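You operate a simulated robot arm through the tools that you are given. There is no shell and no other tool.

You run a simulated two-armed robot. Do the job below in one go: nothing can be reset, and whatever is moved stays where it is left.

## Task
Seal the bag of forks and the spoon bag of the same film in one stroke.
Fine: side by side on the sealer tray, the fork bag on the dial's side, mouths under the bar, heat as the chart gives and left there, tray back out with both on it; the other bags stay open where they lie. Where these are worked on the way, their far stop is far enough and under half their travel is too little: sealer tray.

Only the result counts: the job must be done as asked and must still hold three seconds after the hand-in. Knocking over, shifting, dropping, spilling or breaking anything else fails it. A push-on lid holds only when it is set on centred and level and pressed home; a screw cap is set on level and turned clockwise until tight.

## Robot
Two 7-joint arms with fingered hands on one trunk that stands fixed in place. Base frame: the origin is at the foot of the trunk, x ahead of it, y to its left, z up; the work surface is at about z = 0.8. Units: m, rad, N and s.
The left shoulder is at [0.03, 0.119, 1.019], the right one opposite. With the tool pointing down near the work surface each hand reaches from about 0.36 to 0.78 m from the base axis, measured 20 degrees to its own side. Payload 3.8 kg a hand.
The TCP of each hand is the grasp point between the finger pads, 0.025 m short of the fingertips. In the tool frame z runs along the fingers and y along their closing line. The gripper opens to 0.088 m. The gripper's body begins 0.029 m behind the TCP. The gripper is a hand of 4 fingers: y runs from the thumb to the fingers, the wrist lies at [-0.013, -0.106, -0.174] in the tool frame, and closing takes about 1.5 s.
Orientation is that of the tool frame in the base frame, as a unit quaternion [x, y, z, w]. With the fingers straight down and the wrist toward the robot, the tool's x, y and z point along [0, 1, 0], [1, 0, 0] and [0, 0, -1] of the base frame.

## Interface
- The arms move only by the tool nudge_tool. It takes "left_steps", "right_steps" or both (then of equal length, played together; a hand with none holds still); each is text: rows parted by semicolons, each of 6 numbers parted by spaces: the shift along the tool's x, y, z in mm, then the turn, a rotation vector about the tool's x, y, z in degrees. In form: x y z ax ay az; .... A call has 1 to 20 rows; each row is the pose to reach, as a shift and turn from the pose commanded when the call began, along the tool's axes at that moment. "left_gripper" and "right_gripper" are, for a hand that has rows, the closure, from 0 (fully open) to 1 (shut), set as the call begins (left out, the last holds). Each row takes 0.2 s and may step no farther than 0.05 m and 0.15 rad from the row before; otherwise, or with a gripper value out of range, the whole call is refused. Where a pose cannot be reached the arm comes as near as it can. A force on the tool above 90 N (or 10 N above the force at the start of the call, whichever is more), or a blocked arm, ends the call early, and 0.2 s more pass. Each finger travels about 0.153 m/s and halts on what it meets, pressing with about 26 N; the grip force reading is that of the motor and also rises with nothing between the fingers. The clock runs only during rows and for 0.2 s after the last one: add rows that repeat a pose to give the fingers time. The reply holds the time, the measured pose of the TCP, the force on the tool along the base axes, the opening and the grip force, in the units named above and with some noise, with the torque about the TCP (base axes, N m) and any sound that the robot's microphone picked up, and new pictures: "show" is both (left out), scene, wrist or none (wrist: the cameras of the hands that moved).
- Cameras (640 x 400 px; columns grow to the right, rows downward): "scene" is now at [0.0588, 0.0154, 1.5712]; the picture's right is [0.20, -0.98, 0.00], its down [-0.71, -0.14, -0.69] and it looks along [0.68, 0.14, -0.72] (base axes); focal length 342 px, centre (320, 200). "left" rides on the left gripper at [-0.064, -0.083, -0.098] in its tool frame; the picture's right is [-0.62, -0.37, 0.69], its down [0.71, -0.63, 0.30] and it looks along [0.32, 0.68, 0.65] (tool axes); focal length 265 px, centre (320, 200). "right" rides on the right gripper at [0.064, -0.083, -0.098] in its tool frame; the picture's right is [-0.62, 0.37, -0.69], its down [-0.71, -0.63, 0.30] and it looks along [-0.32, 0.68, 0.65] (tool axes); focal length 265 px, centre (320, 200). There is no depth. A picture from a camera that has moved, and an enlarged one, comes with that camera's place and axes in the base frame and with its lens.
- move_column(by): slides the trunk up (or, below 0, down) by that many m; the arms and the scene camera ride with it, the base frame stays. It gives what a move gives, with no picture.
- curl_fingers(index, middle, ring, thumb_bend, thumb_turn, hand): sets how far each is bent, from 0 (flat) to 100 (curled in); at 30 the hand is open as for a grip, at 70 the pads meet at the TCP. One left out holds its place. A second passes; each finger stops where it meets its share of the squeeze, and holds until it gets a number again. A gripper value or a shape takes the hand back. It gives what a move gives, with no picture; readings hold the bend of each and the force on the fingers (four entries, about 0 where the hand has none), thumb and palm. thumb_turn goes from beside the hand (0) to across from the fingers (100), as for a grip.
- grasp_type(shape, hand): the hand has 4 fingers and takes this shape, open, in about a second: jaw (thumb against the fingers, like two jaws); tri (thumb and two fingers); tip (a fingertip pinch); poke (one finger out to press); point (the index stretched); flat (the hand flat); cup (the hand cupped); fist (a fist). The gripper value then closes the fingers along that shape, each until it touches; the sizes above hold for jaw. It gives what a move gives, with no picture.
- turn_head(pan, tilt): turns the head with the scene camera to pan (to the left, within 2.094 rad either way) and tilt (down, from -0.506 to 1.204), counted from straight ahead of the robot. It gives what a move gives, and a new picture of the scene camera.
- enlarge(camera, box): a new picture of the part [left, top, right, bottom] of that camera's present view, enlarged. No time passes.
- finish_job(): hands the job in; it is judged then, once.

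Nothing tells you positions but the pictures and the camera data. Unless the task says otherwise, let go and move clear before handing in.

The tools are called after "Emit:" as a command line: name --argument value ..., lists and objects as JSON in quotes. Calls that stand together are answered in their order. nudge_tool: Moves the arms, as the interface text tells. Its arguments: {"type":"object","properties":{"left_steps":{"type":"string"},"left_gripper":{"type":"number"},"right_steps":{"type":"string"},"right_gripper":{"type":"number"},"show":{"type":"string","enum":["both","scene","wrist","none"]}},"required":[]} The other tools are called the same way: move_column (by) slides the trunk up or down; grasp_type (shape, hand) gives the hand a shape; curl_fingers (index, middle, ring, thumb_bend, thumb_turn, hand) moves the fingers one by one; turn_head (pan, tilt) turns the head that bears the scene camera; enlarge (camera, box) takes an enlarged picture of a part of a camera's view; finish_job () hands the job in.

At the start:

```text
t: 0.0
left_position: [0.5283, 0.2725, 1.1941]
left_orientation: [0.707, 0.707, -0.001, 0.0]
left_contact_force: [-0.1, 0.7, -0.1]
left_wrist_torque: [0.0, 0.0, 0.02]
left_gripper_width: 0.0876
left_grip_force: 0.0
left_shape: jaw
left_bend: [30.0, 30.0, 30.0, 30.0, 98.0]
left_finger forces: [0.0, 0.0, 0.0, 0.0, 0.0, 0.0]
right_position: [0.4834, -0.2512, 1.2148]
right_orientation: [0.707, 0.707, 0.0, 0.0]
right_contact_force: [0.0, 0.2, 0.5]
right_wrist_torque: [0.0, -0.02, -0.01]
right_gripper_width: 0.0874
right_grip_force: 0.0
right_shape: jaw
right_bend: [30.0, 30.0, 30.0, 30.0, 98.0]
right_finger forces: [0.0, 0.1, 0.1, 0.0, 0.0, 0.0]
trunk travel left (down, up): [-0.175, 0.415]
head pan, tilt: [0.199, 0.805]
```

scene: 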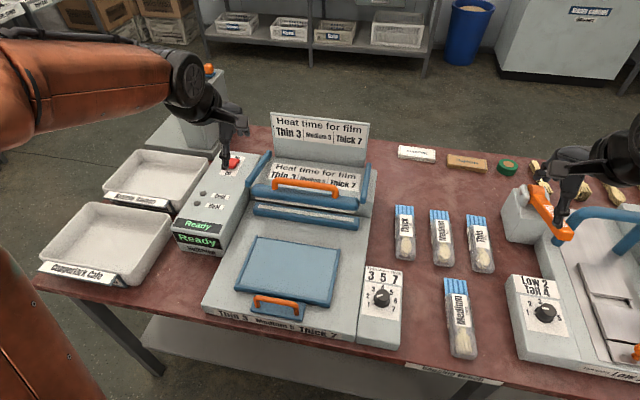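
right: 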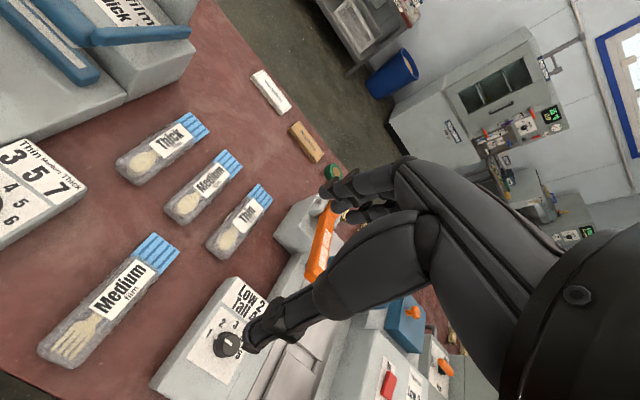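
left: 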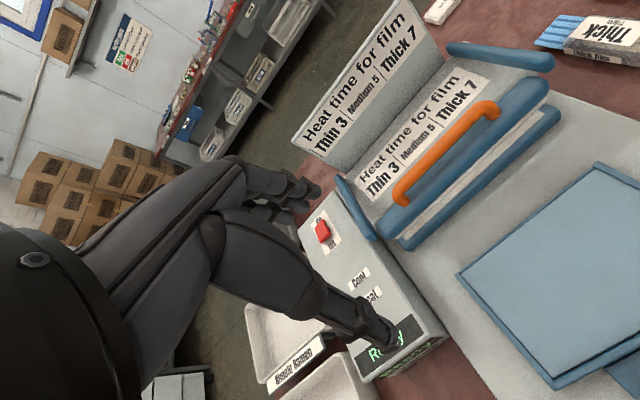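

I see the sealer in the middle with a blue tray, an orange tray handle and an orange bar handle. There is a dial box on its right, a switch and display box on its left, three spoon bags and one fork bag. First I'll look more closely at the details.

Emit:
enlarge --camera "scene" --box '[160, 100, 420, 360]'

Emit:
enlarge --camera "scene" --box '[350, 180, 510, 380]'

Emit:
enlarge --camera "left" --box '[280, 100, 640, 400]'

Emit:
enlarge --camera "right" --box '[0, 60, 320, 400]'

```text
1.54 times, centred on (290, 230) of scene
camera zoom: at [0.0588, 0.0154, 1.5712], right [0.2, -0.98, 0.0], down [-0.71, -0.14, -0.69], along [0.68, 0.14, -0.72], focal length 526 px, centre (366, 154)
```

zoom: 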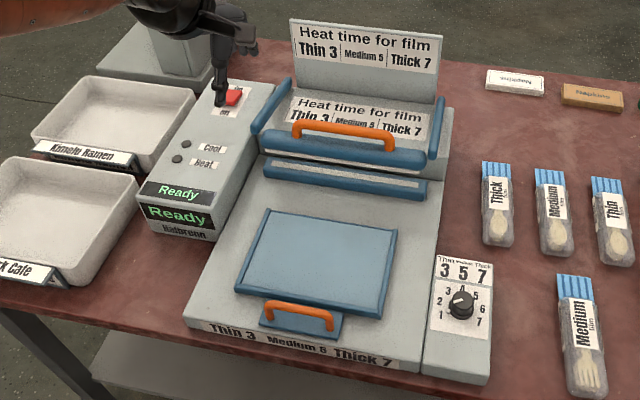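

```text
2.00 times, centred on (430, 280) of scene
camera zoom: at [0.0588, 0.0154, 1.5712], right [0.2, -0.98, 0.0], down [-0.71, -0.14, -0.69], along [0.68, 0.14, -0.72], focal length 684 px, centre (100, 40)
```

zoom: 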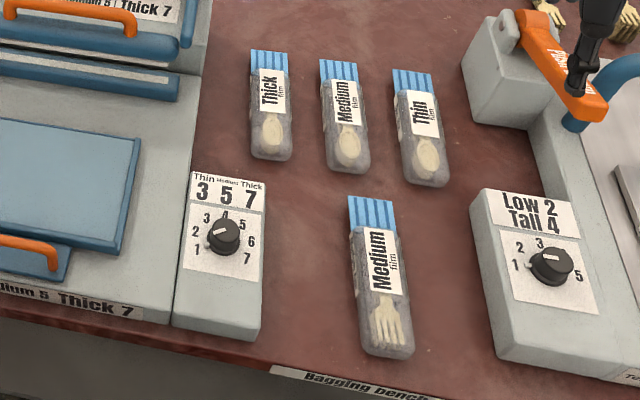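

```text
1.33 times, centred on (460, 250) of left
camera zoom: at [0.4453, 0.2075, 1.2949], right [-0.37, -0.62, -0.69], down [-0.63, 0.71, -0.3], along [0.68, 0.32, -0.65], focal length 354 px, centre (133, 133)
```

zoom: 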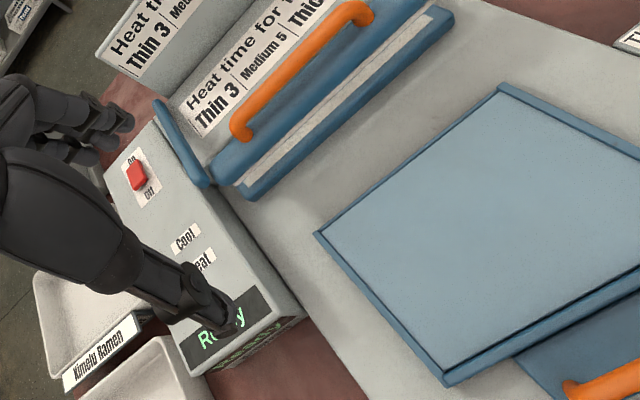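

```text
1.18 times, centred on (160, 230) of right
camera zoom: at [0.3998, -0.1885, 1.3115], right [0.37, -0.62, 0.69], down [-0.63, -0.71, -0.3], along [0.68, -0.32, -0.65], focal length 312 px, centre (508, 165)
```

zoom: 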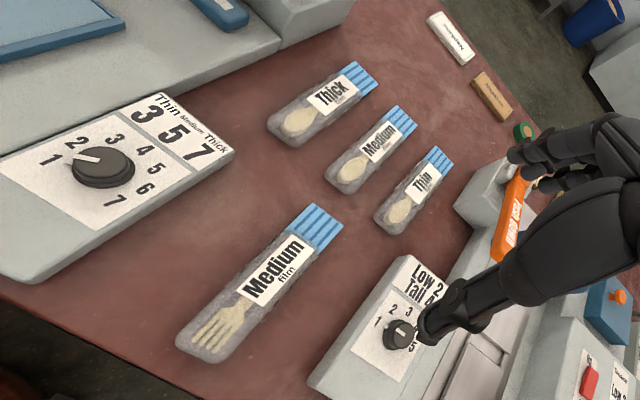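

Emit:
enlarge --camera "scene" --box '[360, 260, 410, 310]'

Emit:
enlarge --camera "scene" --box '[220, 220, 360, 330]'

Emit:
enlarge --camera "scene" --box '[230, 110, 390, 240]'

Emit:
enlarge --camera "scene" --box '[160, 150, 270, 270]'

Emit:
enlarge --camera "right" --box '[0, 130, 100, 250]'

Emit:
enlarge --camera "right" --box '[20, 210, 200, 390]'

```text
8.00 times, centred on (385, 285) of scene
camera zoom: at [0.0588, 0.0154, 1.5712], right [0.2, -0.98, 0.0], down [-0.71, -0.14, -0.69], along [0.68, 0.14, -0.72], focal length 2735 px, centre (-200, -480)
```

zoom: 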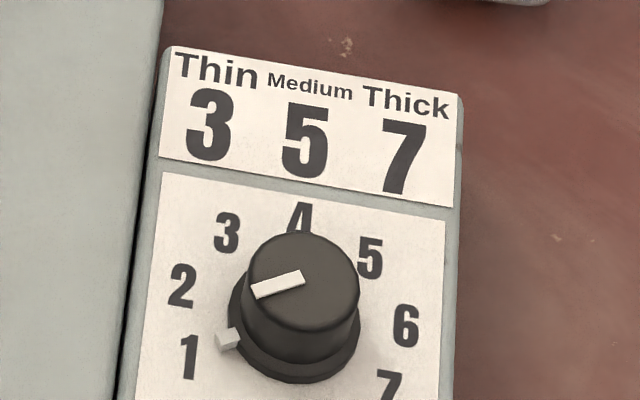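

```text
3.64 times, centred on (290, 275) of scene
camera zoom: at [0.0588, 0.0154, 1.5712], right [0.2, -0.98, 0.0], down [-0.71, -0.14, -0.69], along [0.68, 0.14, -0.72], focal length 1243 px, centre (429, -73)
```

zoom: 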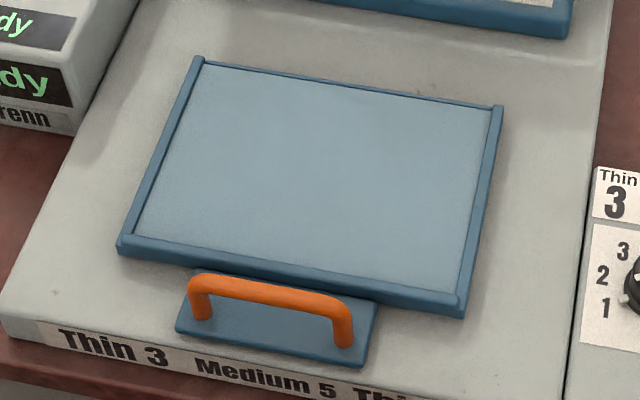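

```text
3.08 times, centred on (310, 175) of scene
camera zoom: at [0.0588, 0.0154, 1.5712], right [0.2, -0.98, 0.0], down [-0.71, -0.14, -0.69], along [0.68, 0.14, -0.72], focal length 1052 px, centre (351, 277)
```

zoom: 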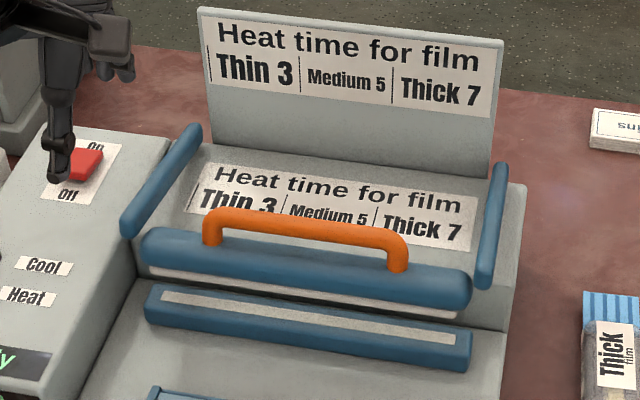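

```text
3.33 times, centred on (215, 210) of scene
camera zoom: at [0.0588, 0.0154, 1.5712], right [0.2, -0.98, 0.0], down [-0.71, -0.14, -0.69], along [0.68, 0.14, -0.72], focal length 1140 px, centre (670, 167)
```

zoom: 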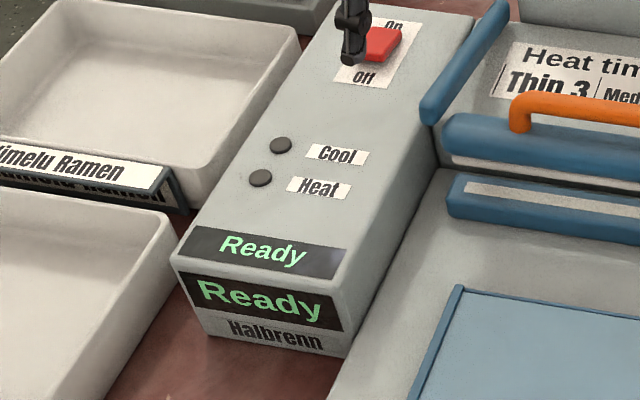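

```text
3.33 times, centred on (50, 190) of right
camera zoom: at [0.3998, -0.1885, 1.3115], right [0.37, -0.62, 0.69], down [-0.63, -0.71, -0.3], along [0.68, -0.32, -0.65], focal length 885 px, centre (1220, 233)
```

zoom: 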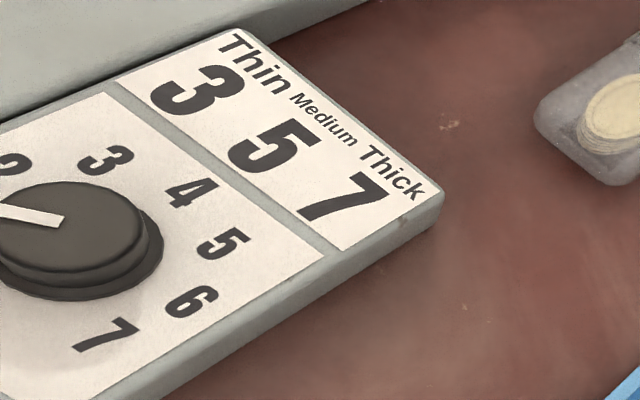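

```text
2.22 times, centred on (110, 300) of right
camera zoom: at [0.3998, -0.1885, 1.3115], right [0.37, -0.62, 0.69], down [-0.63, -0.71, -0.3], along [0.68, -0.32, -0.65], focal length 590 px, centre (787, -22)
```

zoom: 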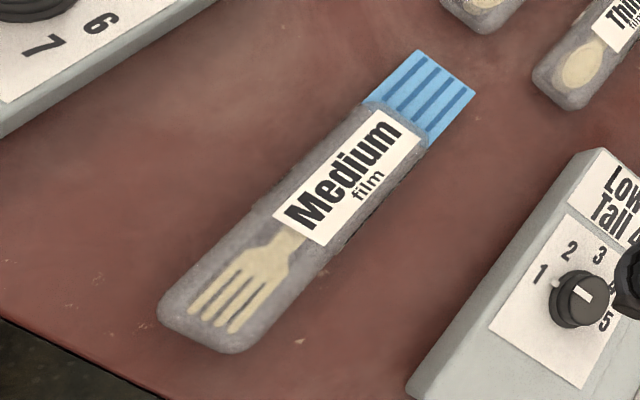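

The tray lies at about x 0.41–0.57, y 0.06–0.29, z 0.86. The fork bag is at about (0.476, -0.232) and the medium spoon bag at about (0.71, -0.204). The dial is at about (0.458, -0.048), points at 1, and must go to 5 for medium film. I start by bringing the right hand over the dial, turned 85 degrees.

Emit:
nudge_tool --right_steps "18.5 -2.3 22 0 0 -7.7; 37 -4.6 44 0 0 -15.4; 55.5 -6.9 66 0 0 -23.1; 74 -9.2 88 0 0 -30.8; 92.5 -11.5 110 0 0 -38.5; 111 -13.8 132 0 0 -46.2; 129.5 -16.1 154 0 0 -53.9; 148 -18.4 176 0 0 -61.6; 166.5 -20.7 198 0 0 -69.3; 185 -23 220 0 0 -77; 203.6 -25.4 245 0 0 -85" --show "both"

```text
t: 2.4
left_position: [0.5296, 0.2726, 1.1946]
left_orientation: [0.707, 0.707, 0.0, -0.001]
left_contact_force: [0.9, 0.4, 0.6]
left_wrist_torque: [0.0, -0.03, 0.02]
left_gripper_width: 0.0875
left_grip_force: 0.0
left_shape: jaw
left_bend: [30.0, 30.0, 30.0, 30.0, 98.0]
left_finger forces: [0.0, 0.1, 0.1, 0.0, 0.0, 0.0]
right_position: [0.4599, -0.0509, 0.9687]
right_orientation: [0.041, 0.999, -0.001, 0.0]
right_contact_force: [-0.3, -0.1, 0.6]
right_wrist_torque: [0.0, 0.05, 0.05]
right_gripper_width: 0.0878
right_grip_force: 0.0
right_shape: jaw
right_bend: [30.0, 30.0, 30.0, 30.0, 98.0]
right_finger forces: [0.1, 0.0, 0.0, 0.0, 0.0, 0.0]
trunk travel left (down, up): [-0.175, 0.415]
head pan, tilt: [0.199, 0.805]
camera scene: at [0.0598, 0.0156, 1.5712], right [0.2, -0.98, 0.0], down [-0.71, -0.14, -0.69], along [0.68, 0.14, -0.72], focal length 342 px, centre (320, 200)
camera right: at [0.3872, -0.1264, 1.0661], right [0.65, 0.32, 0.69], down [0.66, -0.69, -0.3], along [0.38, 0.65, -0.65], focal length 265 px, centre (320, 200)
```

scene: 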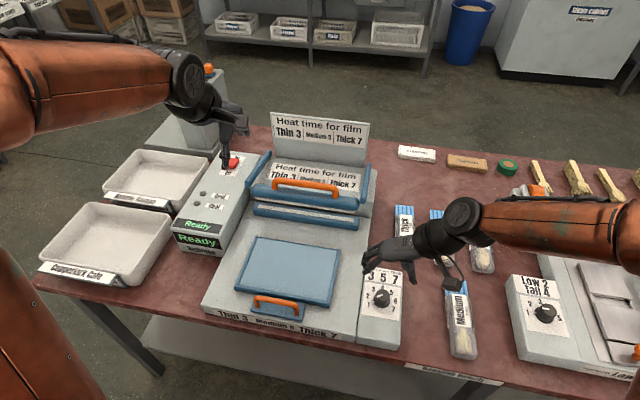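
right: 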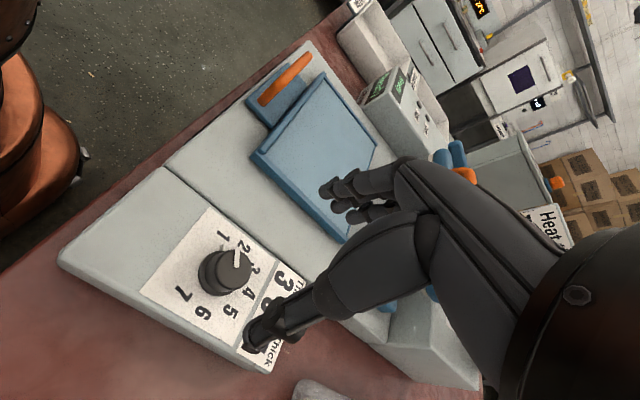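

Emit:
enlarge --camera "right" --box '[150, 180, 400, 370]'

Emit:
enlarge --camera "scene" --box '[350, 200, 480, 320]'

```text
2.11 times, centred on (275, 275) of right
camera zoom: at [0.3872, -0.1264, 1.0661], right [0.65, 0.32, 0.69], down [0.66, -0.69, -0.3], along [0.38, 0.65, -0.65], focal length 559 px, centre (415, 42)
```

zoom: 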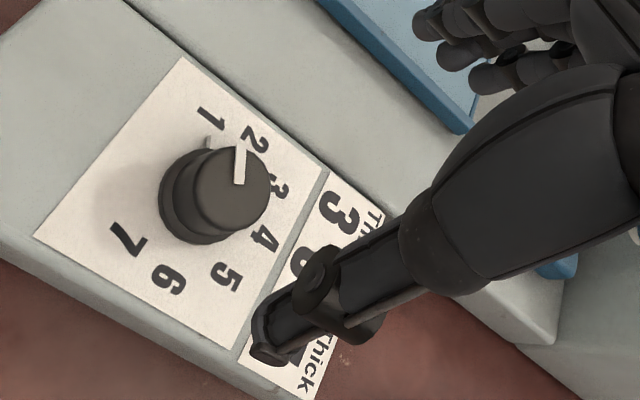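

```text
3.33 times, centred on (415, 260) of scene
camera zoom: at [0.0598, 0.0156, 1.5712], right [0.2, -0.98, 0.0], down [-0.71, -0.14, -0.69], along [0.68, 0.14, -0.72], focal length 1140 px, centre (3, 0)
```

zoom: 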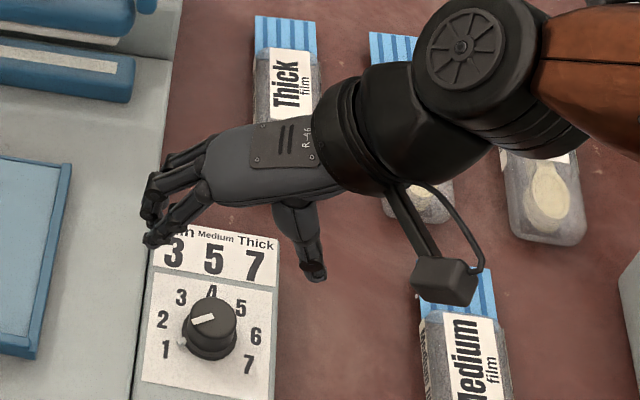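

The right hand is over the dial at about the right place, with the knob roughly 3 mm to -y of the TCP. I go down toward it in two steps and look.

Emit:
nudge_tool --right_steps "0 -1 25 0 0 0; 0 -2 50 0 0 0; 0 -3 70 0 0 0; 0 -3 80 0 0 0; 0 -3 80 0 0 0" --show "wrist"

Emit:
enlarge --camera "scene" --box '[350, 220, 450, 320]'

```text
t: 3.6
left_position: [0.5287, 0.2732, 1.1944]
left_orientation: [0.707, 0.707, -0.001, 0.0]
left_contact_force: [-1.0, -0.4, 0.0]
left_wrist_torque: [-0.03, 0.0, 0.02]
left_gripper_width: 0.0878
left_grip_force: 0.1
left_shape: jaw
left_bend: [30.0, 30.0, 30.0, 30.0, 98.0]
left_finger forces: [0.0, 0.1, 0.0, 0.0, 0.0, 0.0]
right_position: [0.4587, -0.0515, 0.8893]
right_orientation: [0.043, 0.999, 0.0, 0.0]
right_contact_force: [0.7, -0.6, 0.0]
right_wrist_torque: [-0.01, -0.02, -0.02]
right_gripper_width: 0.0878
right_grip_force: 0.2
right_shape: jaw
right_bend: [30.0, 30.0, 30.0, 30.0, 98.0]
right_finger forces: [0.0, 0.0, 0.1, 0.0, 0.0, 0.1]
trunk travel left (down, up): [-0.175, 0.415]
head pan, tilt: [0.199, 0.805]
camera right: at [0.3863, -0.1294, 0.9867], right [0.65, 0.31, 0.69], down [0.66, -0.69, -0.3], along [0.38, 0.65, -0.65], focal length 265 px, centre (320, 200)
```

right: 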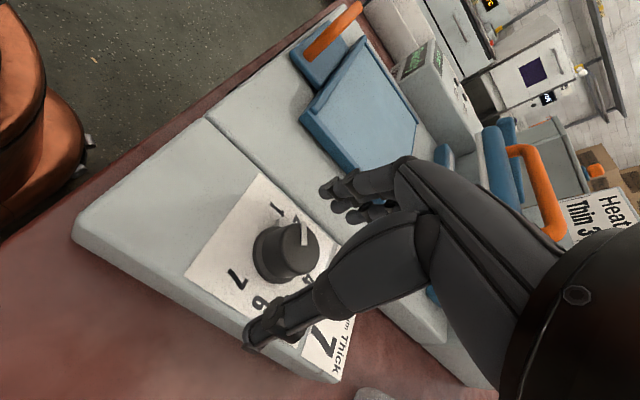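

```text
4.00 times, centred on (400, 270) of scene
camera zoom: at [0.0589, 0.0154, 1.5712], right [0.2, -0.98, 0.0], down [-0.71, -0.14, -0.69], along [0.68, 0.14, -0.72], focal length 1367 px, centre (0, -80)
```

zoom: 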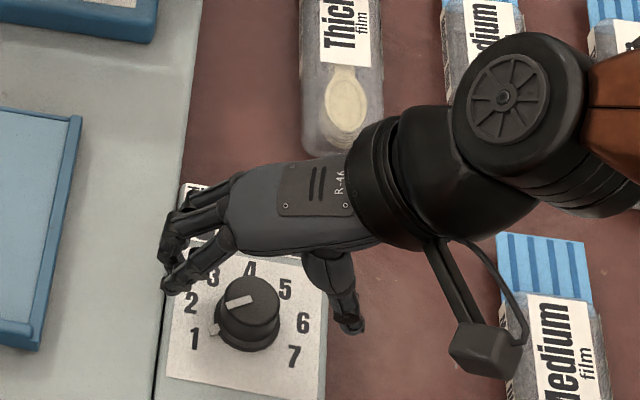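

Emit:
enlarge --camera "scene" --box '[385, 260, 445, 310]'

Emit:
enlarge --camera "right" --box '[220, 130, 420, 370]'

```text
8.00 times, centred on (415, 285) of scene
camera zoom: at [0.0589, 0.0154, 1.5712], right [0.2, -0.98, 0.0], down [-0.71, -0.14, -0.69], along [0.68, 0.14, -0.72], focal length 2735 px, centre (-440, -480)
```

zoom: 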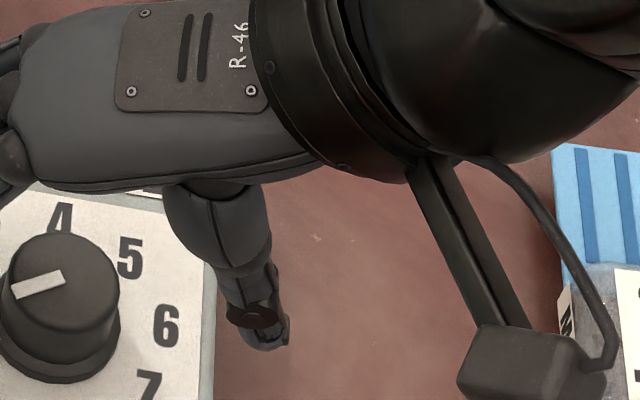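

```text
1.67 times, centred on (320, 250) of right
camera zoom: at [0.3863, -0.1294, 0.9867], right [0.65, 0.31, 0.69], down [0.66, -0.69, -0.3], along [0.38, 0.65, -0.65], focal length 442 px, centre (320, 117)
```

zoom: 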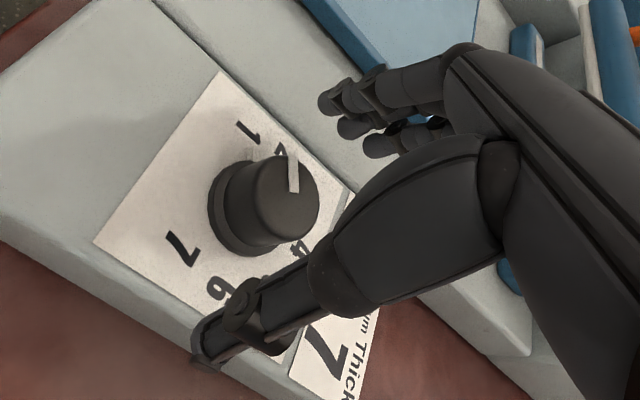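

The thumb and index finger straddle the knob. I go down 9 mm more and close on it.

Emit:
nudge_tool --right_steps "2 0 5 0 0 0; 2 0 9 0 0 0; 2 0 9 0 0 0" --show "none"

Emit:
nudge_tool --right_steps "0 0 0 0 0 0; 0 0 0 0 0 0; 0 0 0 0 0 0; 0 0 0 0 0 0; 0 0 0 0 0 0; 0 0 0 0 0 0; 0 0 0 0 0 0; 0 0 0 0 0 0" --right_gripper 0.85 --show "both"

Emit:
enlarge --camera "right" --box '[220, 130, 420, 370]'

```text
t: 4.4
left_position: [0.5284, 0.2731, 1.1953]
left_orientation: [0.707, 0.707, 0.0, 0.001]
left_contact_force: [0.2, 0.4, 0.1]
left_wrist_torque: [0.01, -0.03, 0.01]
left_gripper_width: 0.0879
left_grip_force: 0.1
left_shape: jaw
left_bend: [30.0, 30.0, 30.0, 30.0, 98.0]
left_finger forces: [0.1, 0.0, 0.1, 0.0, 0.0, 0.0]
right_position: [0.4553, -0.0522, 0.8797]
right_orientation: [0.044, 0.999, 0.0, 0.0]
right_contact_force: [-0.2, 0.6, -0.1]
right_wrist_torque: [0.03, 0.01, -0.03]
right_gripper_width: 0.0877
right_grip_force: 0.1
right_shape: jaw
right_bend: [30.0, 30.0, 30.0, 30.0, 98.0]
right_finger forces: [0.0, 0.0, 0.0, 0.0, 0.0, 0.0]
trunk travel left (down, up): [-0.175, 0.415]
head pan, tilt: [0.199, 0.805]
```

```text
t: 6.2
left_position: [0.5283, 0.273, 1.1952]
left_orientation: [0.708, 0.707, 0.0, 0.0]
left_contact_force: [0.2, 0.6, 0.3]
left_wrist_torque: [-0.05, 0.03, -0.03]
left_gripper_width: 0.0876
left_grip_force: 0.0
left_shape: jaw
left_bend: [30.0, 30.0, 30.0, 30.0, 98.0]
left_finger forces: [0.1, 0.0, 0.1, 0.0, 0.1, 0.0]
right_position: [0.4567, -0.0517, 0.8801]
right_orientation: [0.043, 0.999, 0.001, 0.001]
right_contact_force: [-2.6, 5.8, 0.2]
right_wrist_torque: [0.19, 0.05, 0.02]
right_gripper_width: 0.021
right_grip_force: 26.5
right_shape: jaw
right_bend: [73.0, 52.0, 61.0, 75.0, 100.0]
right_finger forces: [16.2, 10.8, 0.3, 0.0, 21.1, 0.0]
trunk travel left (down, up): [-0.175, 0.415]
head pan, tilt: [0.199, 0.805]
camera scene: at [0.0586, 0.0162, 1.5712], right [0.2, -0.98, 0.0], down [-0.71, -0.14, -0.69], along [0.68, 0.14, -0.72], focal length 342 px, centre (320, 200)
camera right: at [0.384, -0.1286, 0.9776], right [0.65, 0.31, 0.69], down [0.66, -0.69, -0.3], along [0.38, 0.65, -0.65], focal length 265 px, centre (320, 200)
```

scene: 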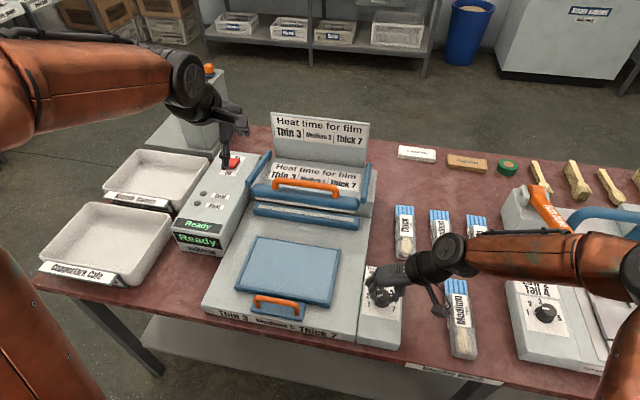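
right: 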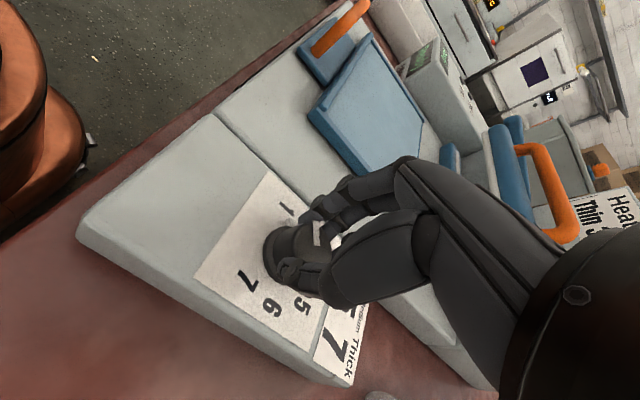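

```text
1.67 times, centred on (320, 250) of right
camera zoom: at [0.384, -0.1286, 0.9776], right [0.65, 0.31, 0.69], down [0.66, -0.69, -0.3], along [0.38, 0.65, -0.65], focal length 442 px, centre (320, 117)
```

zoom: 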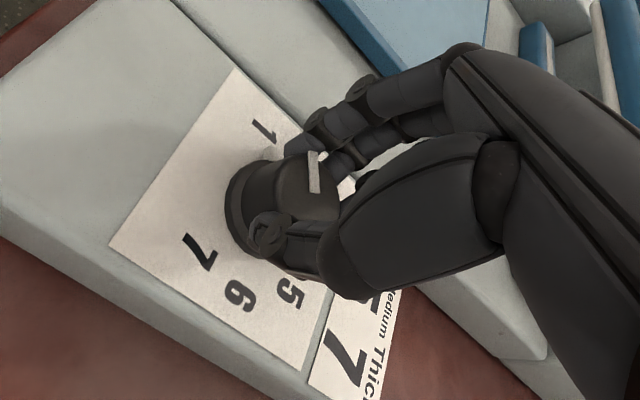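

The fingers hold the knob (index 16 N, middle 11 N, thumb 21 N). I try a small clockwise turn of 24 degrees to see if it follows.

Emit:
nudge_tool --right_steps "0 0 0 0 0 6; 0 0 0 0 0 12; 0 0 0 0 0 18; 0 0 0 0 0 24; 0 0 0 0 0 24" --show "wrist"

Emit:
enlarge --camera "right" --box '[220, 130, 420, 370]'

Emit:
enlarge --camera "scene" --box '[350, 250, 430, 330]'

```text
t: 7.4
left_position: [0.5279, 0.2725, 1.1947]
left_orientation: [0.707, 0.707, -0.001, 0.0]
left_contact_force: [-0.8, 0.4, 0.1]
left_wrist_torque: [0.01, 0.01, 0.0]
left_gripper_width: 0.0875
left_grip_force: 0.0
left_shape: jaw
left_bend: [30.0, 30.0, 30.0, 30.0, 98.0]
left_finger forces: [0.0, 0.1, 0.0, 0.1, 0.0, 0.0]
right_position: [0.4548, -0.0503, 0.8811]
right_orientation: [0.25, 0.968, 0.0, 0.0]
right_contact_force: [-4.3, 11.1, -3.0]
right_wrist_torque: [0.29, 0.03, 0.08]
right_gripper_width: 0.0212
right_grip_force: 26.2
right_shape: jaw
right_bend: [73.0, 52.0, 62.0, 76.0, 100.0]
right_finger forces: [18.9, 10.2, 0.1, 0.0, 20.7, 0.0]
trunk travel left (down, up): [-0.175, 0.415]
head pan, tilt: [0.199, 0.805]
camera right: at [0.3584, -0.0925, 0.9778], right [0.72, 0.02, 0.69], down [0.32, -0.9, -0.3], along [0.61, 0.44, -0.65], focal length 265 px, centre (320, 200)
```

right: 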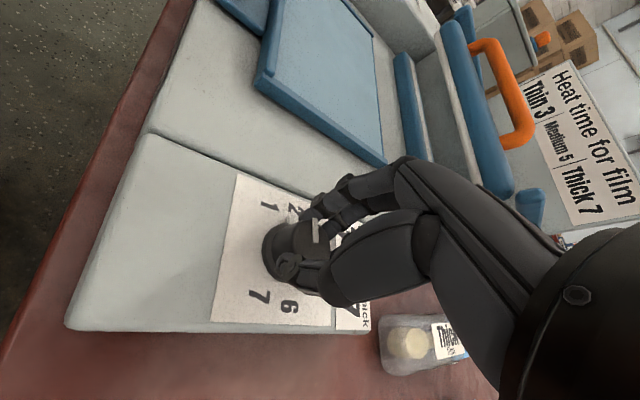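

```text
1.67 times, centred on (320, 250) of right
camera zoom: at [0.3584, -0.0925, 0.9778], right [0.72, 0.02, 0.69], down [0.32, -0.9, -0.3], along [0.61, 0.44, -0.65], focal length 442 px, centre (320, 117)
```

zoom: 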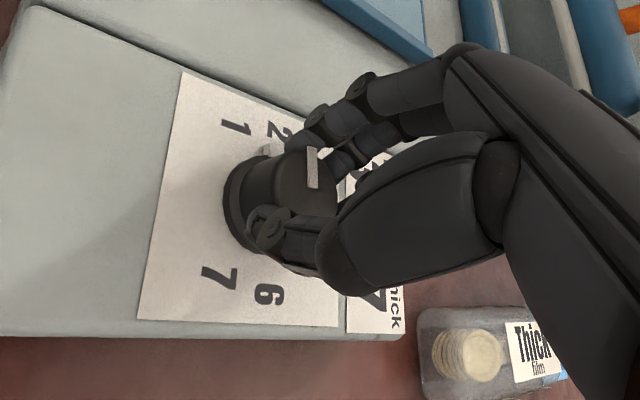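

```text
5.00 times, centred on (390, 290) of scene
camera zoom: at [0.0586, 0.0169, 1.5712], right [0.2, -0.98, 0.0], down [-0.71, -0.14, -0.69], along [0.68, 0.14, -0.72], focal length 1709 px, centre (-30, -250)
```

zoom: 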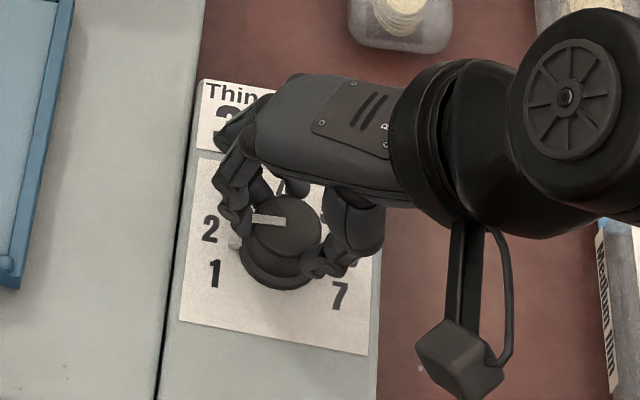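

The knob turns with the hand, and its tab is now near 2. I continue clockwise another 60 degrees.

Emit:
nudge_tool --right_steps "0 0 0 0 0 7.5; 0 0 0 0 0 15; 0 0 0 0 0 22.5; 0 0 0 0 0 30; 0 0 0 0 0 37.5; 0 0 0 0 0 45; 0 0 0 0 0 52.5; 0 0 0 0 0 60; 0 0 0 0 0 60" --show "wrist"

Emit:
enlarge --camera "right" --box '[220, 130, 420, 370]'

Emit:
enlarge --camera "scene" --box '[350, 250, 430, 330]'

```text
t: 9.4
left_position: [0.5283, 0.2732, 1.1949]
left_orientation: [0.707, 0.707, -0.001, 0.0]
left_contact_force: [0.4, -0.6, -0.2]
left_wrist_torque: [-0.02, 0.0, 0.01]
left_gripper_width: 0.0875
left_grip_force: 0.0
left_shape: jaw
left_bend: [30.0, 30.0, 30.0, 30.0, 98.0]
left_finger forces: [0.1, 0.0, 0.0, 0.0, 0.0, 0.0]
right_position: [0.4579, -0.0505, 0.8806]
right_orientation: [0.701, 0.713, 0.001, 0.0]
right_contact_force: [2.6, 15.7, -1.8]
right_wrist_torque: [0.28, -0.13, 0.05]
right_gripper_width: 0.0209
right_grip_force: 25.9
right_shape: jaw
right_bend: [73.0, 55.0, 62.0, 76.0, 95.0]
right_finger forces: [18.4, 6.1, 0.1, 0.0, 24.6, 0.1]
trunk travel left (down, up): [-0.175, 0.415]
head pan, tilt: [0.199, 0.805]
camera right: at [0.3715, 0.0124, 0.9774], right [0.38, -0.61, 0.69], down [-0.62, -0.73, -0.3], along [0.69, -0.31, -0.65], focal length 265 px, centre (320, 200)
```

right: 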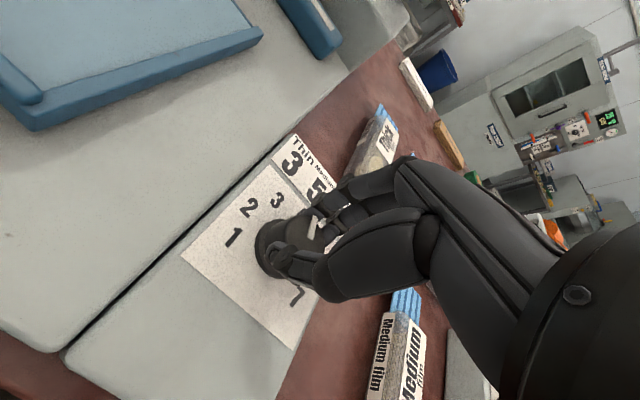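

```text
1.67 times, centred on (320, 250) of right
camera zoom: at [0.3715, 0.0124, 0.9774], right [0.38, -0.61, 0.69], down [-0.62, -0.73, -0.3], along [0.69, -0.31, -0.65], focal length 442 px, centre (320, 117)
```

zoom: 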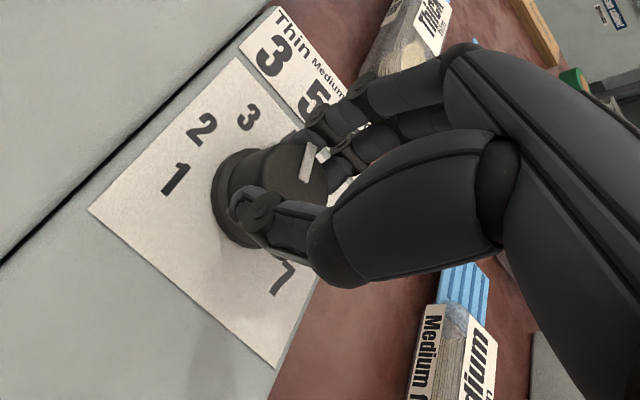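

```text
5.00 times, centred on (390, 290) of scene
camera zoom: at [0.0595, 0.0175, 1.5712], right [0.2, -0.98, 0.0], down [-0.71, -0.14, -0.69], along [0.68, 0.14, -0.72], focal length 1709 px, centre (-30, -250)
```

zoom: 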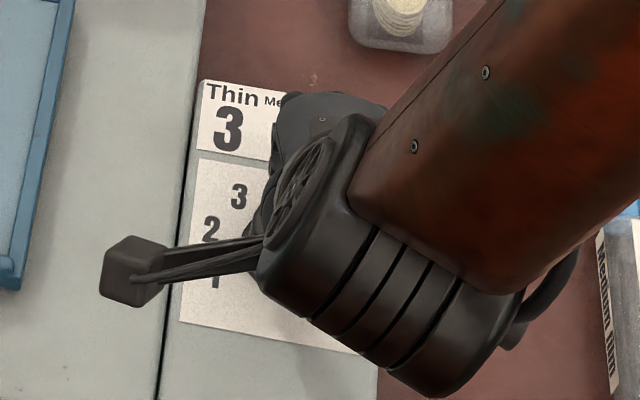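

The knob has turned about 84 degrees and should be near 3. I release, lift, and swing back for a second grip.

Emit:
nudge_tool --right_steps "0 0 0 0 0 0; 0 0 0 0 0 0; 0 0 0 0 0 0; 0 0 0 0 0 0; 0 0 -15 0 0 0; 0 0 -40 0 0 0; 0 0 -40 0 0 -8; 0 0 -40 0 0 -16; 0 0 -40 0 0 -24; 0 0 -40 0 0 -32; 0 0 -40 0 0 -40; 0 0 -40 0 0 -48; 0 0 -40 0 0 -56; 0 0 -40 0 0 -64; 0 0 -40 0 0 -72; 0 0 -40 0 0 -80; 0 0 -40 0 0 -84; 0 0 -40 0 0 -84" --right_gripper 0 --show "wrist"

Emit:
enlarge --camera "right" --box '[150, 180, 350, 380]'

Emit:
enlarge --camera "scene" --box '[350, 250, 430, 330]'

```text
t: 13.2
left_position: [0.5276, 0.2722, 1.1953]
left_orientation: [0.707, 0.707, 0.001, 0.0]
left_contact_force: [0.1, 0.3, -0.3]
left_wrist_torque: [-0.01, 0.02, 0.0]
left_gripper_width: 0.0874
left_grip_force: 0.0
left_shape: jaw
left_bend: [30.0, 30.0, 30.0, 30.0, 98.0]
left_finger forces: [0.0, 0.0, 0.0, 0.1, 0.0, 0.0]
right_position: [0.4566, -0.0511, 0.9201]
right_orientation: [0.042, 0.999, 0.0, 0.0]
right_contact_force: [-0.2, 0.6, -0.4]
right_wrist_torque: [0.0, 0.0, 0.0]
right_gripper_width: 0.0877
right_grip_force: 0.1
right_shape: jaw
right_bend: [30.0, 30.0, 30.0, 30.0, 98.0]
right_finger forces: [0.1, 0.0, 0.0, 0.0, 0.0, 0.1]
trunk travel left (down, up): [-0.175, 0.415]
head pan, tilt: [0.199, 0.805]
camera right: at [0.3841, -0.1295, 1.0173], right [0.65, 0.31, 0.69], down [0.66, -0.69, -0.3], along [0.38, 0.65, -0.65], focal length 265 px, centre (320, 200)
```

right: 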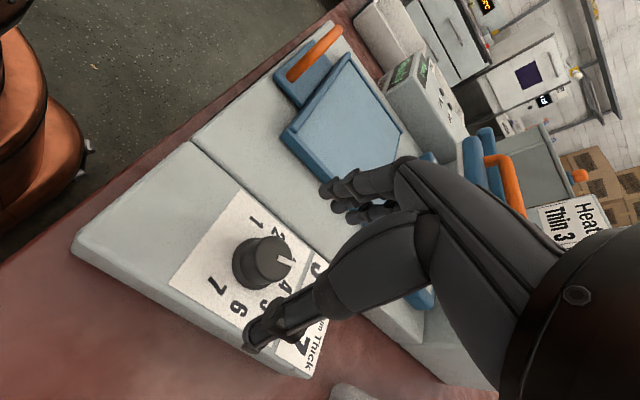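

```text
2.00 times, centred on (250, 280) of right
camera zoom: at [0.3841, -0.1295, 1.0173], right [0.65, 0.31, 0.69], down [0.66, -0.69, -0.3], along [0.38, 0.65, -0.65], focal length 531 px, centre (460, 40)
```

zoom: 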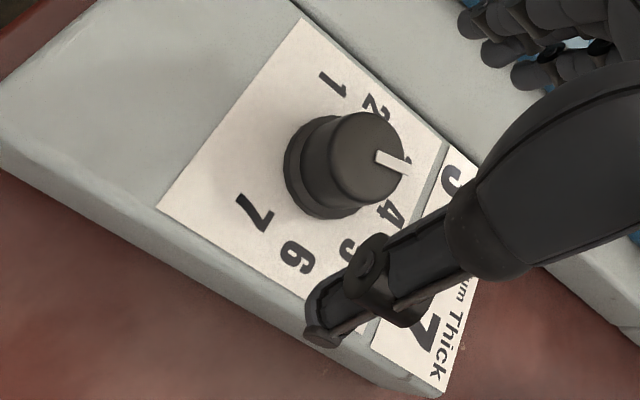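

```text
5.00 times, centred on (390, 290) of scene
camera zoom: at [0.0588, 0.0154, 1.5712], right [0.2, -0.98, 0.0], down [-0.71, -0.14, -0.69], along [0.68, 0.14, -0.72], focal length 1709 px, centre (-30, -250)
```

zoom: 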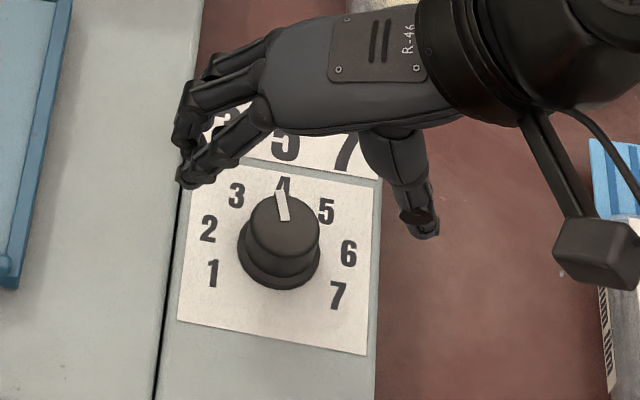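

The pointer now reads about 3.5 and needs about 62 degrees more to reach 5. I go down again, slightly better centred (+4 mm x, +3 mm y), and grip.

Emit:
nudge_tool --right_steps "-4 3 10 0 0 0; -4 3 25 0 0 0; -4 3 40 0 0 0; -4 3 40 0 0 0" --show "none"

Emit:
nudge_tool --right_steps "0 0 0 0 0 0; 0 0 0 0 0 0; 0 0 0 0 0 0; 0 0 0 0 0 0; 0 0 0 0 0 0; 0 0 0 0 0 0; 0 0 0 0 0 0; 0 0 0 0 0 0" --right_gripper 0.85 --show "wrist"

Emit:
enlarge --camera "right" --box '[220, 130, 420, 370]'

Emit:
enlarge --camera "scene" --box '[350, 250, 430, 330]'

```text
t: 14.2
left_position: [0.5278, 0.2726, 1.1951]
left_orientation: [0.707, 0.707, -0.001, 0.0]
left_contact_force: [-1.1, -0.7, 0.0]
left_wrist_torque: [0.0, 0.02, 0.01]
left_gripper_width: 0.0877
left_grip_force: 0.0
left_shape: jaw
left_bend: [30.0, 30.0, 30.0, 30.0, 98.0]
left_finger forces: [0.1, 0.1, 0.1, 0.0, 0.0, 0.0]
right_position: [0.4602, -0.0489, 0.88]
right_orientation: [0.044, 0.999, 0.0, 0.0]
right_contact_force: [0.2, 0.5, 0.4]
right_wrist_torque: [0.01, -0.01, 0.02]
right_gripper_width: 0.0875
right_grip_force: 0.1
right_shape: jaw
right_bend: [30.0, 30.0, 30.0, 30.0, 98.0]
right_finger forces: [0.1, 0.0, 0.1, 0.0, 0.0, 0.0]
trunk travel left (down, up): [-0.175, 0.415]
head pan, tilt: [0.199, 0.805]
```

```text
t: 16.0
left_position: [0.5289, 0.2721, 1.195]
left_orientation: [0.707, 0.707, 0.0, 0.0]
left_contact_force: [-0.2, -0.4, 0.3]
left_wrist_torque: [0.04, 0.0, -0.02]
left_gripper_width: 0.0875
left_grip_force: 0.1
left_shape: jaw
left_bend: [30.0, 30.0, 30.0, 30.0, 98.0]
left_finger forces: [0.0, 0.1, 0.0, 0.0, 0.1, 0.1]
right_position: [0.4607, -0.0486, 0.8791]
right_orientation: [0.044, 0.999, 0.0, 0.0]
right_contact_force: [-0.2, 0.6, -0.4]
right_wrist_torque: [0.06, 0.01, 0.01]
right_gripper_width: 0.0195
right_grip_force: 25.9
right_shape: jaw
right_bend: [73.0, 56.0, 64.0, 74.0, 100.0]
right_finger forces: [16.5, 8.0, 0.0, 0.0, 24.3, 0.0]
trunk travel left (down, up): [-0.175, 0.415]
head pan, tilt: [0.199, 0.805]
camera right: at [0.3886, -0.1265, 0.9773], right [0.65, 0.31, 0.69], down [0.66, -0.69, -0.3], along [0.38, 0.65, -0.65], focal length 265 px, centre (320, 200)
```

right: 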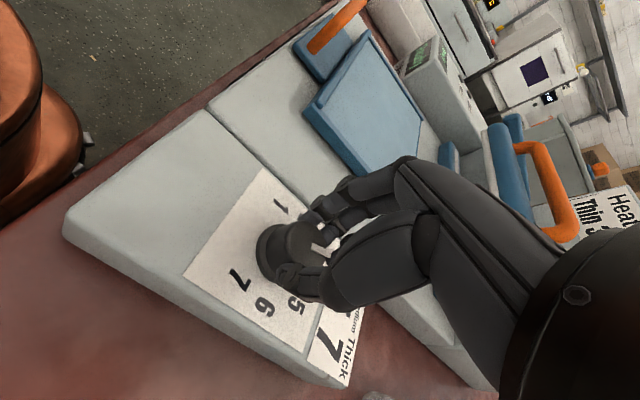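

```text
1.67 times, centred on (320, 250) of right
camera zoom: at [0.3886, -0.1265, 0.9773], right [0.65, 0.31, 0.69], down [0.66, -0.69, -0.3], along [0.38, 0.65, -0.65], focal length 442 px, centre (320, 117)
```

zoom: 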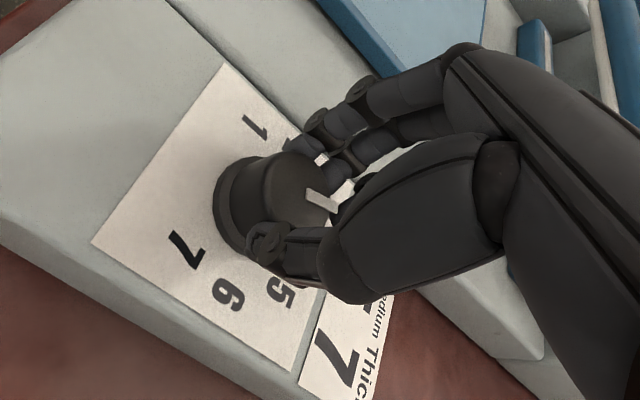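

```text
5.00 times, centred on (390, 290) of scene
camera zoom: at [0.0589, 0.0154, 1.5712], right [0.2, -0.98, 0.0], down [-0.71, -0.14, -0.69], along [0.68, 0.14, -0.72], focal length 1709 px, centre (-30, -250)
```

zoom: 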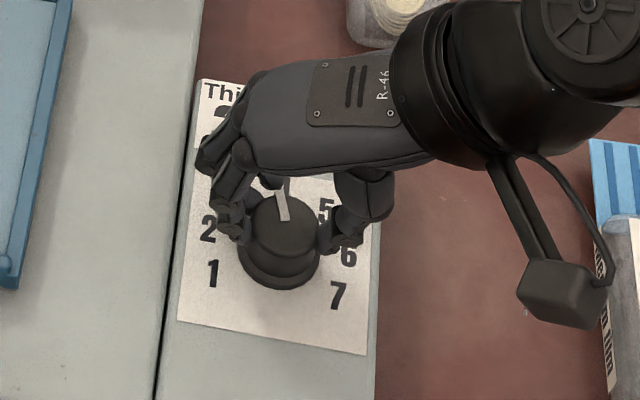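

The grip is well centred now (lateral force near zero). I turn 62 degrees clockwise.

Emit:
nudge_tool --right_steps "0 0 0 0 0 7.75; 0 0 0 0 0 15.5; 0 0 0 0 0 23.25; 0 0 0 0 0 31; 0 0 0 0 0 38.75; 0 0 0 0 0 46.5; 0 0 0 0 0 54.25; 0 0 0 0 0 62; 0 0 0 0 0 62" --show "wrist"

Emit:
enlarge --camera "right" --box '[220, 130, 420, 370]'

Emit:
enlarge --camera "scene" --box '[350, 250, 430, 330]'

```text
t: 18.0
left_position: [0.5277, 0.2709, 1.195]
left_orientation: [0.707, 0.707, 0.0, 0.0]
left_contact_force: [0.4, -0.1, 0.1]
left_wrist_torque: [0.02, -0.01, 0.01]
left_gripper_width: 0.0872
left_grip_force: 0.0
left_shape: jaw
left_bend: [30.0, 30.0, 30.0, 30.0, 98.0]
left_finger forces: [0.0, 0.0, 0.0, 0.0, 0.0, 0.1]
right_position: [0.4591, -0.0492, 0.8798]
right_orientation: [0.552, 0.834, -0.001, 0.0]
right_contact_force: [-3.8, 1.8, -0.1]
right_wrist_torque: [0.09, 0.07, 0.01]
right_gripper_width: 0.02
right_grip_force: 25.9
right_shape: jaw
right_bend: [73.0, 57.0, 64.0, 74.0, 100.0]
right_finger forces: [16.4, 7.0, 0.0, 0.0, 25.9, 0.1]
trunk travel left (down, up): [-0.175, 0.415]
head pan, tilt: [0.199, 0.805]
camera right: at [0.3572, -0.0222, 0.9774], right [0.58, -0.43, 0.69], down [-0.3, -0.9, -0.3], along [0.76, -0.03, -0.65], focal length 265 px, centre (320, 200)
```

right: 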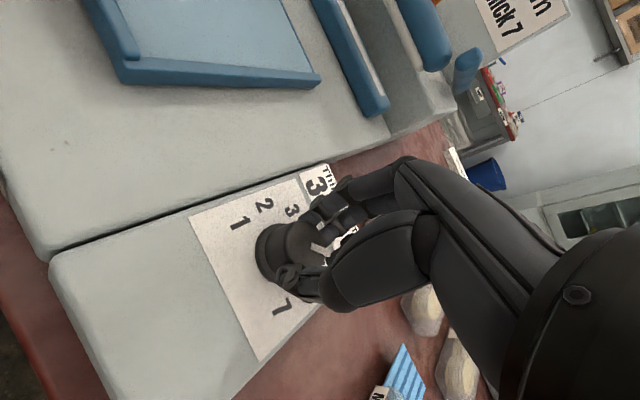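

```text
1.67 times, centred on (320, 250) of right
camera zoom: at [0.3572, -0.0222, 0.9774], right [0.58, -0.43, 0.69], down [-0.3, -0.9, -0.3], along [0.76, -0.03, -0.65], focal length 442 px, centre (320, 117)
```

zoom: 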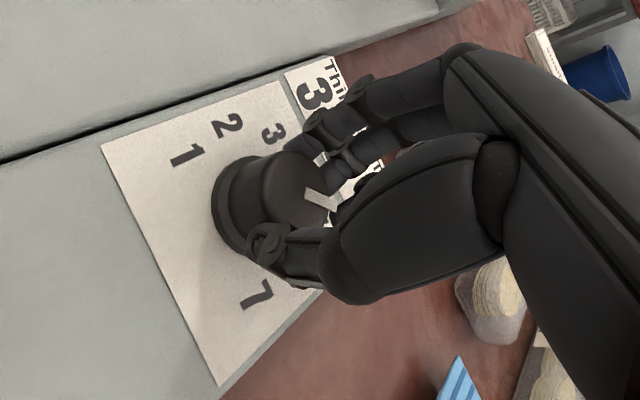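

```text
5.00 times, centred on (390, 290) of scene
camera zoom: at [0.0583, 0.0155, 1.5713], right [0.2, -0.98, 0.0], down [-0.71, -0.14, -0.69], along [0.68, 0.14, -0.72], focal length 1709 px, centre (-30, -250)
```

zoom: 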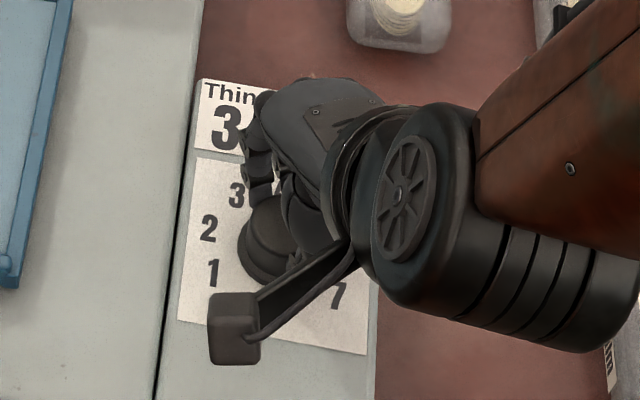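

The knob followed exactly. I release, lift, and move over to the fork bag so that I can check the dial.

Emit:
nudge_tool --right_steps "0 0 0 0 0 0; 0 0 0 0 0 0; 0 0 0 0 0 0; 0 0 0 0 0 0; 0 0 -20 0 0 0; 0 0 -45 0 0 0; 0 0 -70 0 0 0; -18.9 -7.6 -70 0 0 -7.4; -37.7 -15.3 -70 0 0 -14.8; -56.6 -22.9 -70 0 0 -22.2; -75.4 -30.6 -70 0 0 -29.6; -94.3 -38.2 -70 0 0 -37; -113.1 -45.9 -70 0 0 -44.4; -132 -53.5 -70 0 0 -51.8; -150.9 -61.2 -70 0 0 -59.2; -169.7 -68.8 -70 0 0 -66.6; -169.7 -68.8 -70 0 0 -66.6" --right_gripper 0 --show "both"

Emit:
enlarge --camera "scene" --box '[350, 250, 430, 330]'

Emit:
enlarge --camera "scene" --box '[400, 200, 500, 370]'

```text
t: 21.6
left_position: [0.5287, 0.2731, 1.1957]
left_orientation: [0.707, 0.707, 0.0, 0.0]
left_contact_force: [0.2, -0.8, -0.7]
left_wrist_torque: [0.01, -0.02, -0.01]
left_gripper_width: 0.0878
left_grip_force: 0.0
left_shape: jaw
left_bend: [30.0, 30.0, 30.0, 30.0, 98.0]
left_finger forces: [0.1, 0.0, 0.1, 0.0, 0.1, 0.1]
right_position: [0.4638, -0.2338, 0.9497]
right_orientation: [0.002, 1.0, -0.001, 0.0]
right_contact_force: [0.8, 0.5, 0.0]
right_wrist_torque: [0.01, -0.02, 0.01]
right_gripper_width: 0.0874
right_grip_force: 0.1
right_shape: jaw
right_bend: [30.0, 30.0, 30.0, 30.0, 98.0]
right_finger forces: [0.1, 0.1, 0.1, 0.0, 0.0, 0.0]
trunk travel left (down, up): [-0.175, 0.415]
head pan, tilt: [0.199, 0.805]
camera scene: at [0.0587, 0.0155, 1.5712], right [0.2, -0.98, 0.0], down [-0.71, -0.14, -0.69], along [0.68, 0.14, -0.72], focal length 342 px, centre (320, 200)
camera right: at [0.3981, -0.3159, 1.048], right [0.62, 0.37, 0.69], down [0.71, -0.63, -0.3], along [0.33, 0.68, -0.65], focal length 265 px, centre (320, 200)
```

scene: 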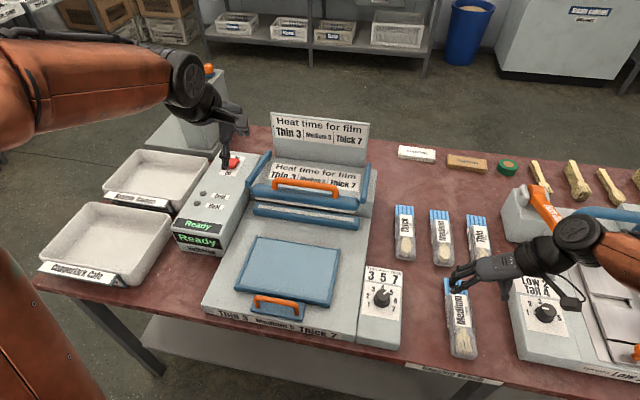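
right: 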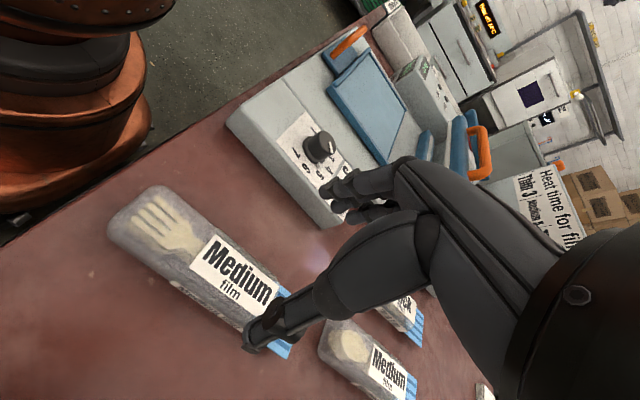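

```text
5.00 times, centred on (390, 290) of scene
camera zoom: at [0.0587, 0.0155, 1.5712], right [0.2, -0.98, 0.0], down [-0.71, -0.14, -0.69], along [0.68, 0.14, -0.72], focal length 1709 px, centre (-30, -250)
```

zoom: 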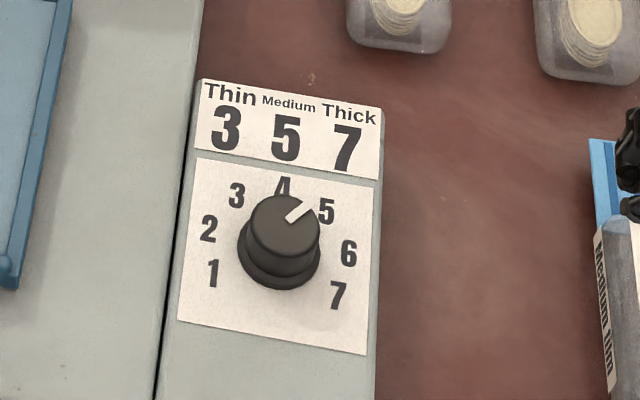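

```text
2.35 times, centred on (450, 285) of scene
camera zoom: at [0.0587, 0.0155, 1.5712], right [0.2, -0.98, 0.0], down [-0.71, -0.14, -0.69], along [0.68, 0.14, -0.72], focal length 804 px, centre (14, 0)
```

zoom: 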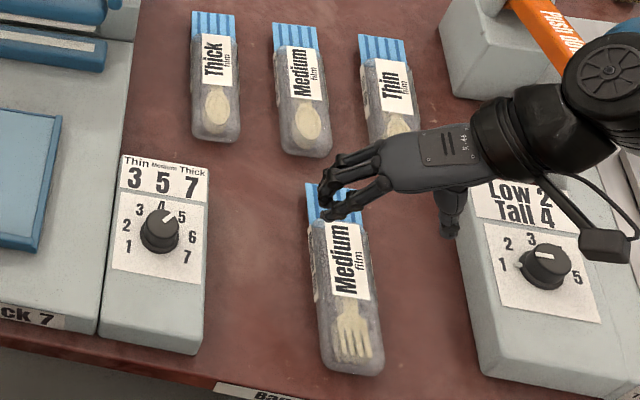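

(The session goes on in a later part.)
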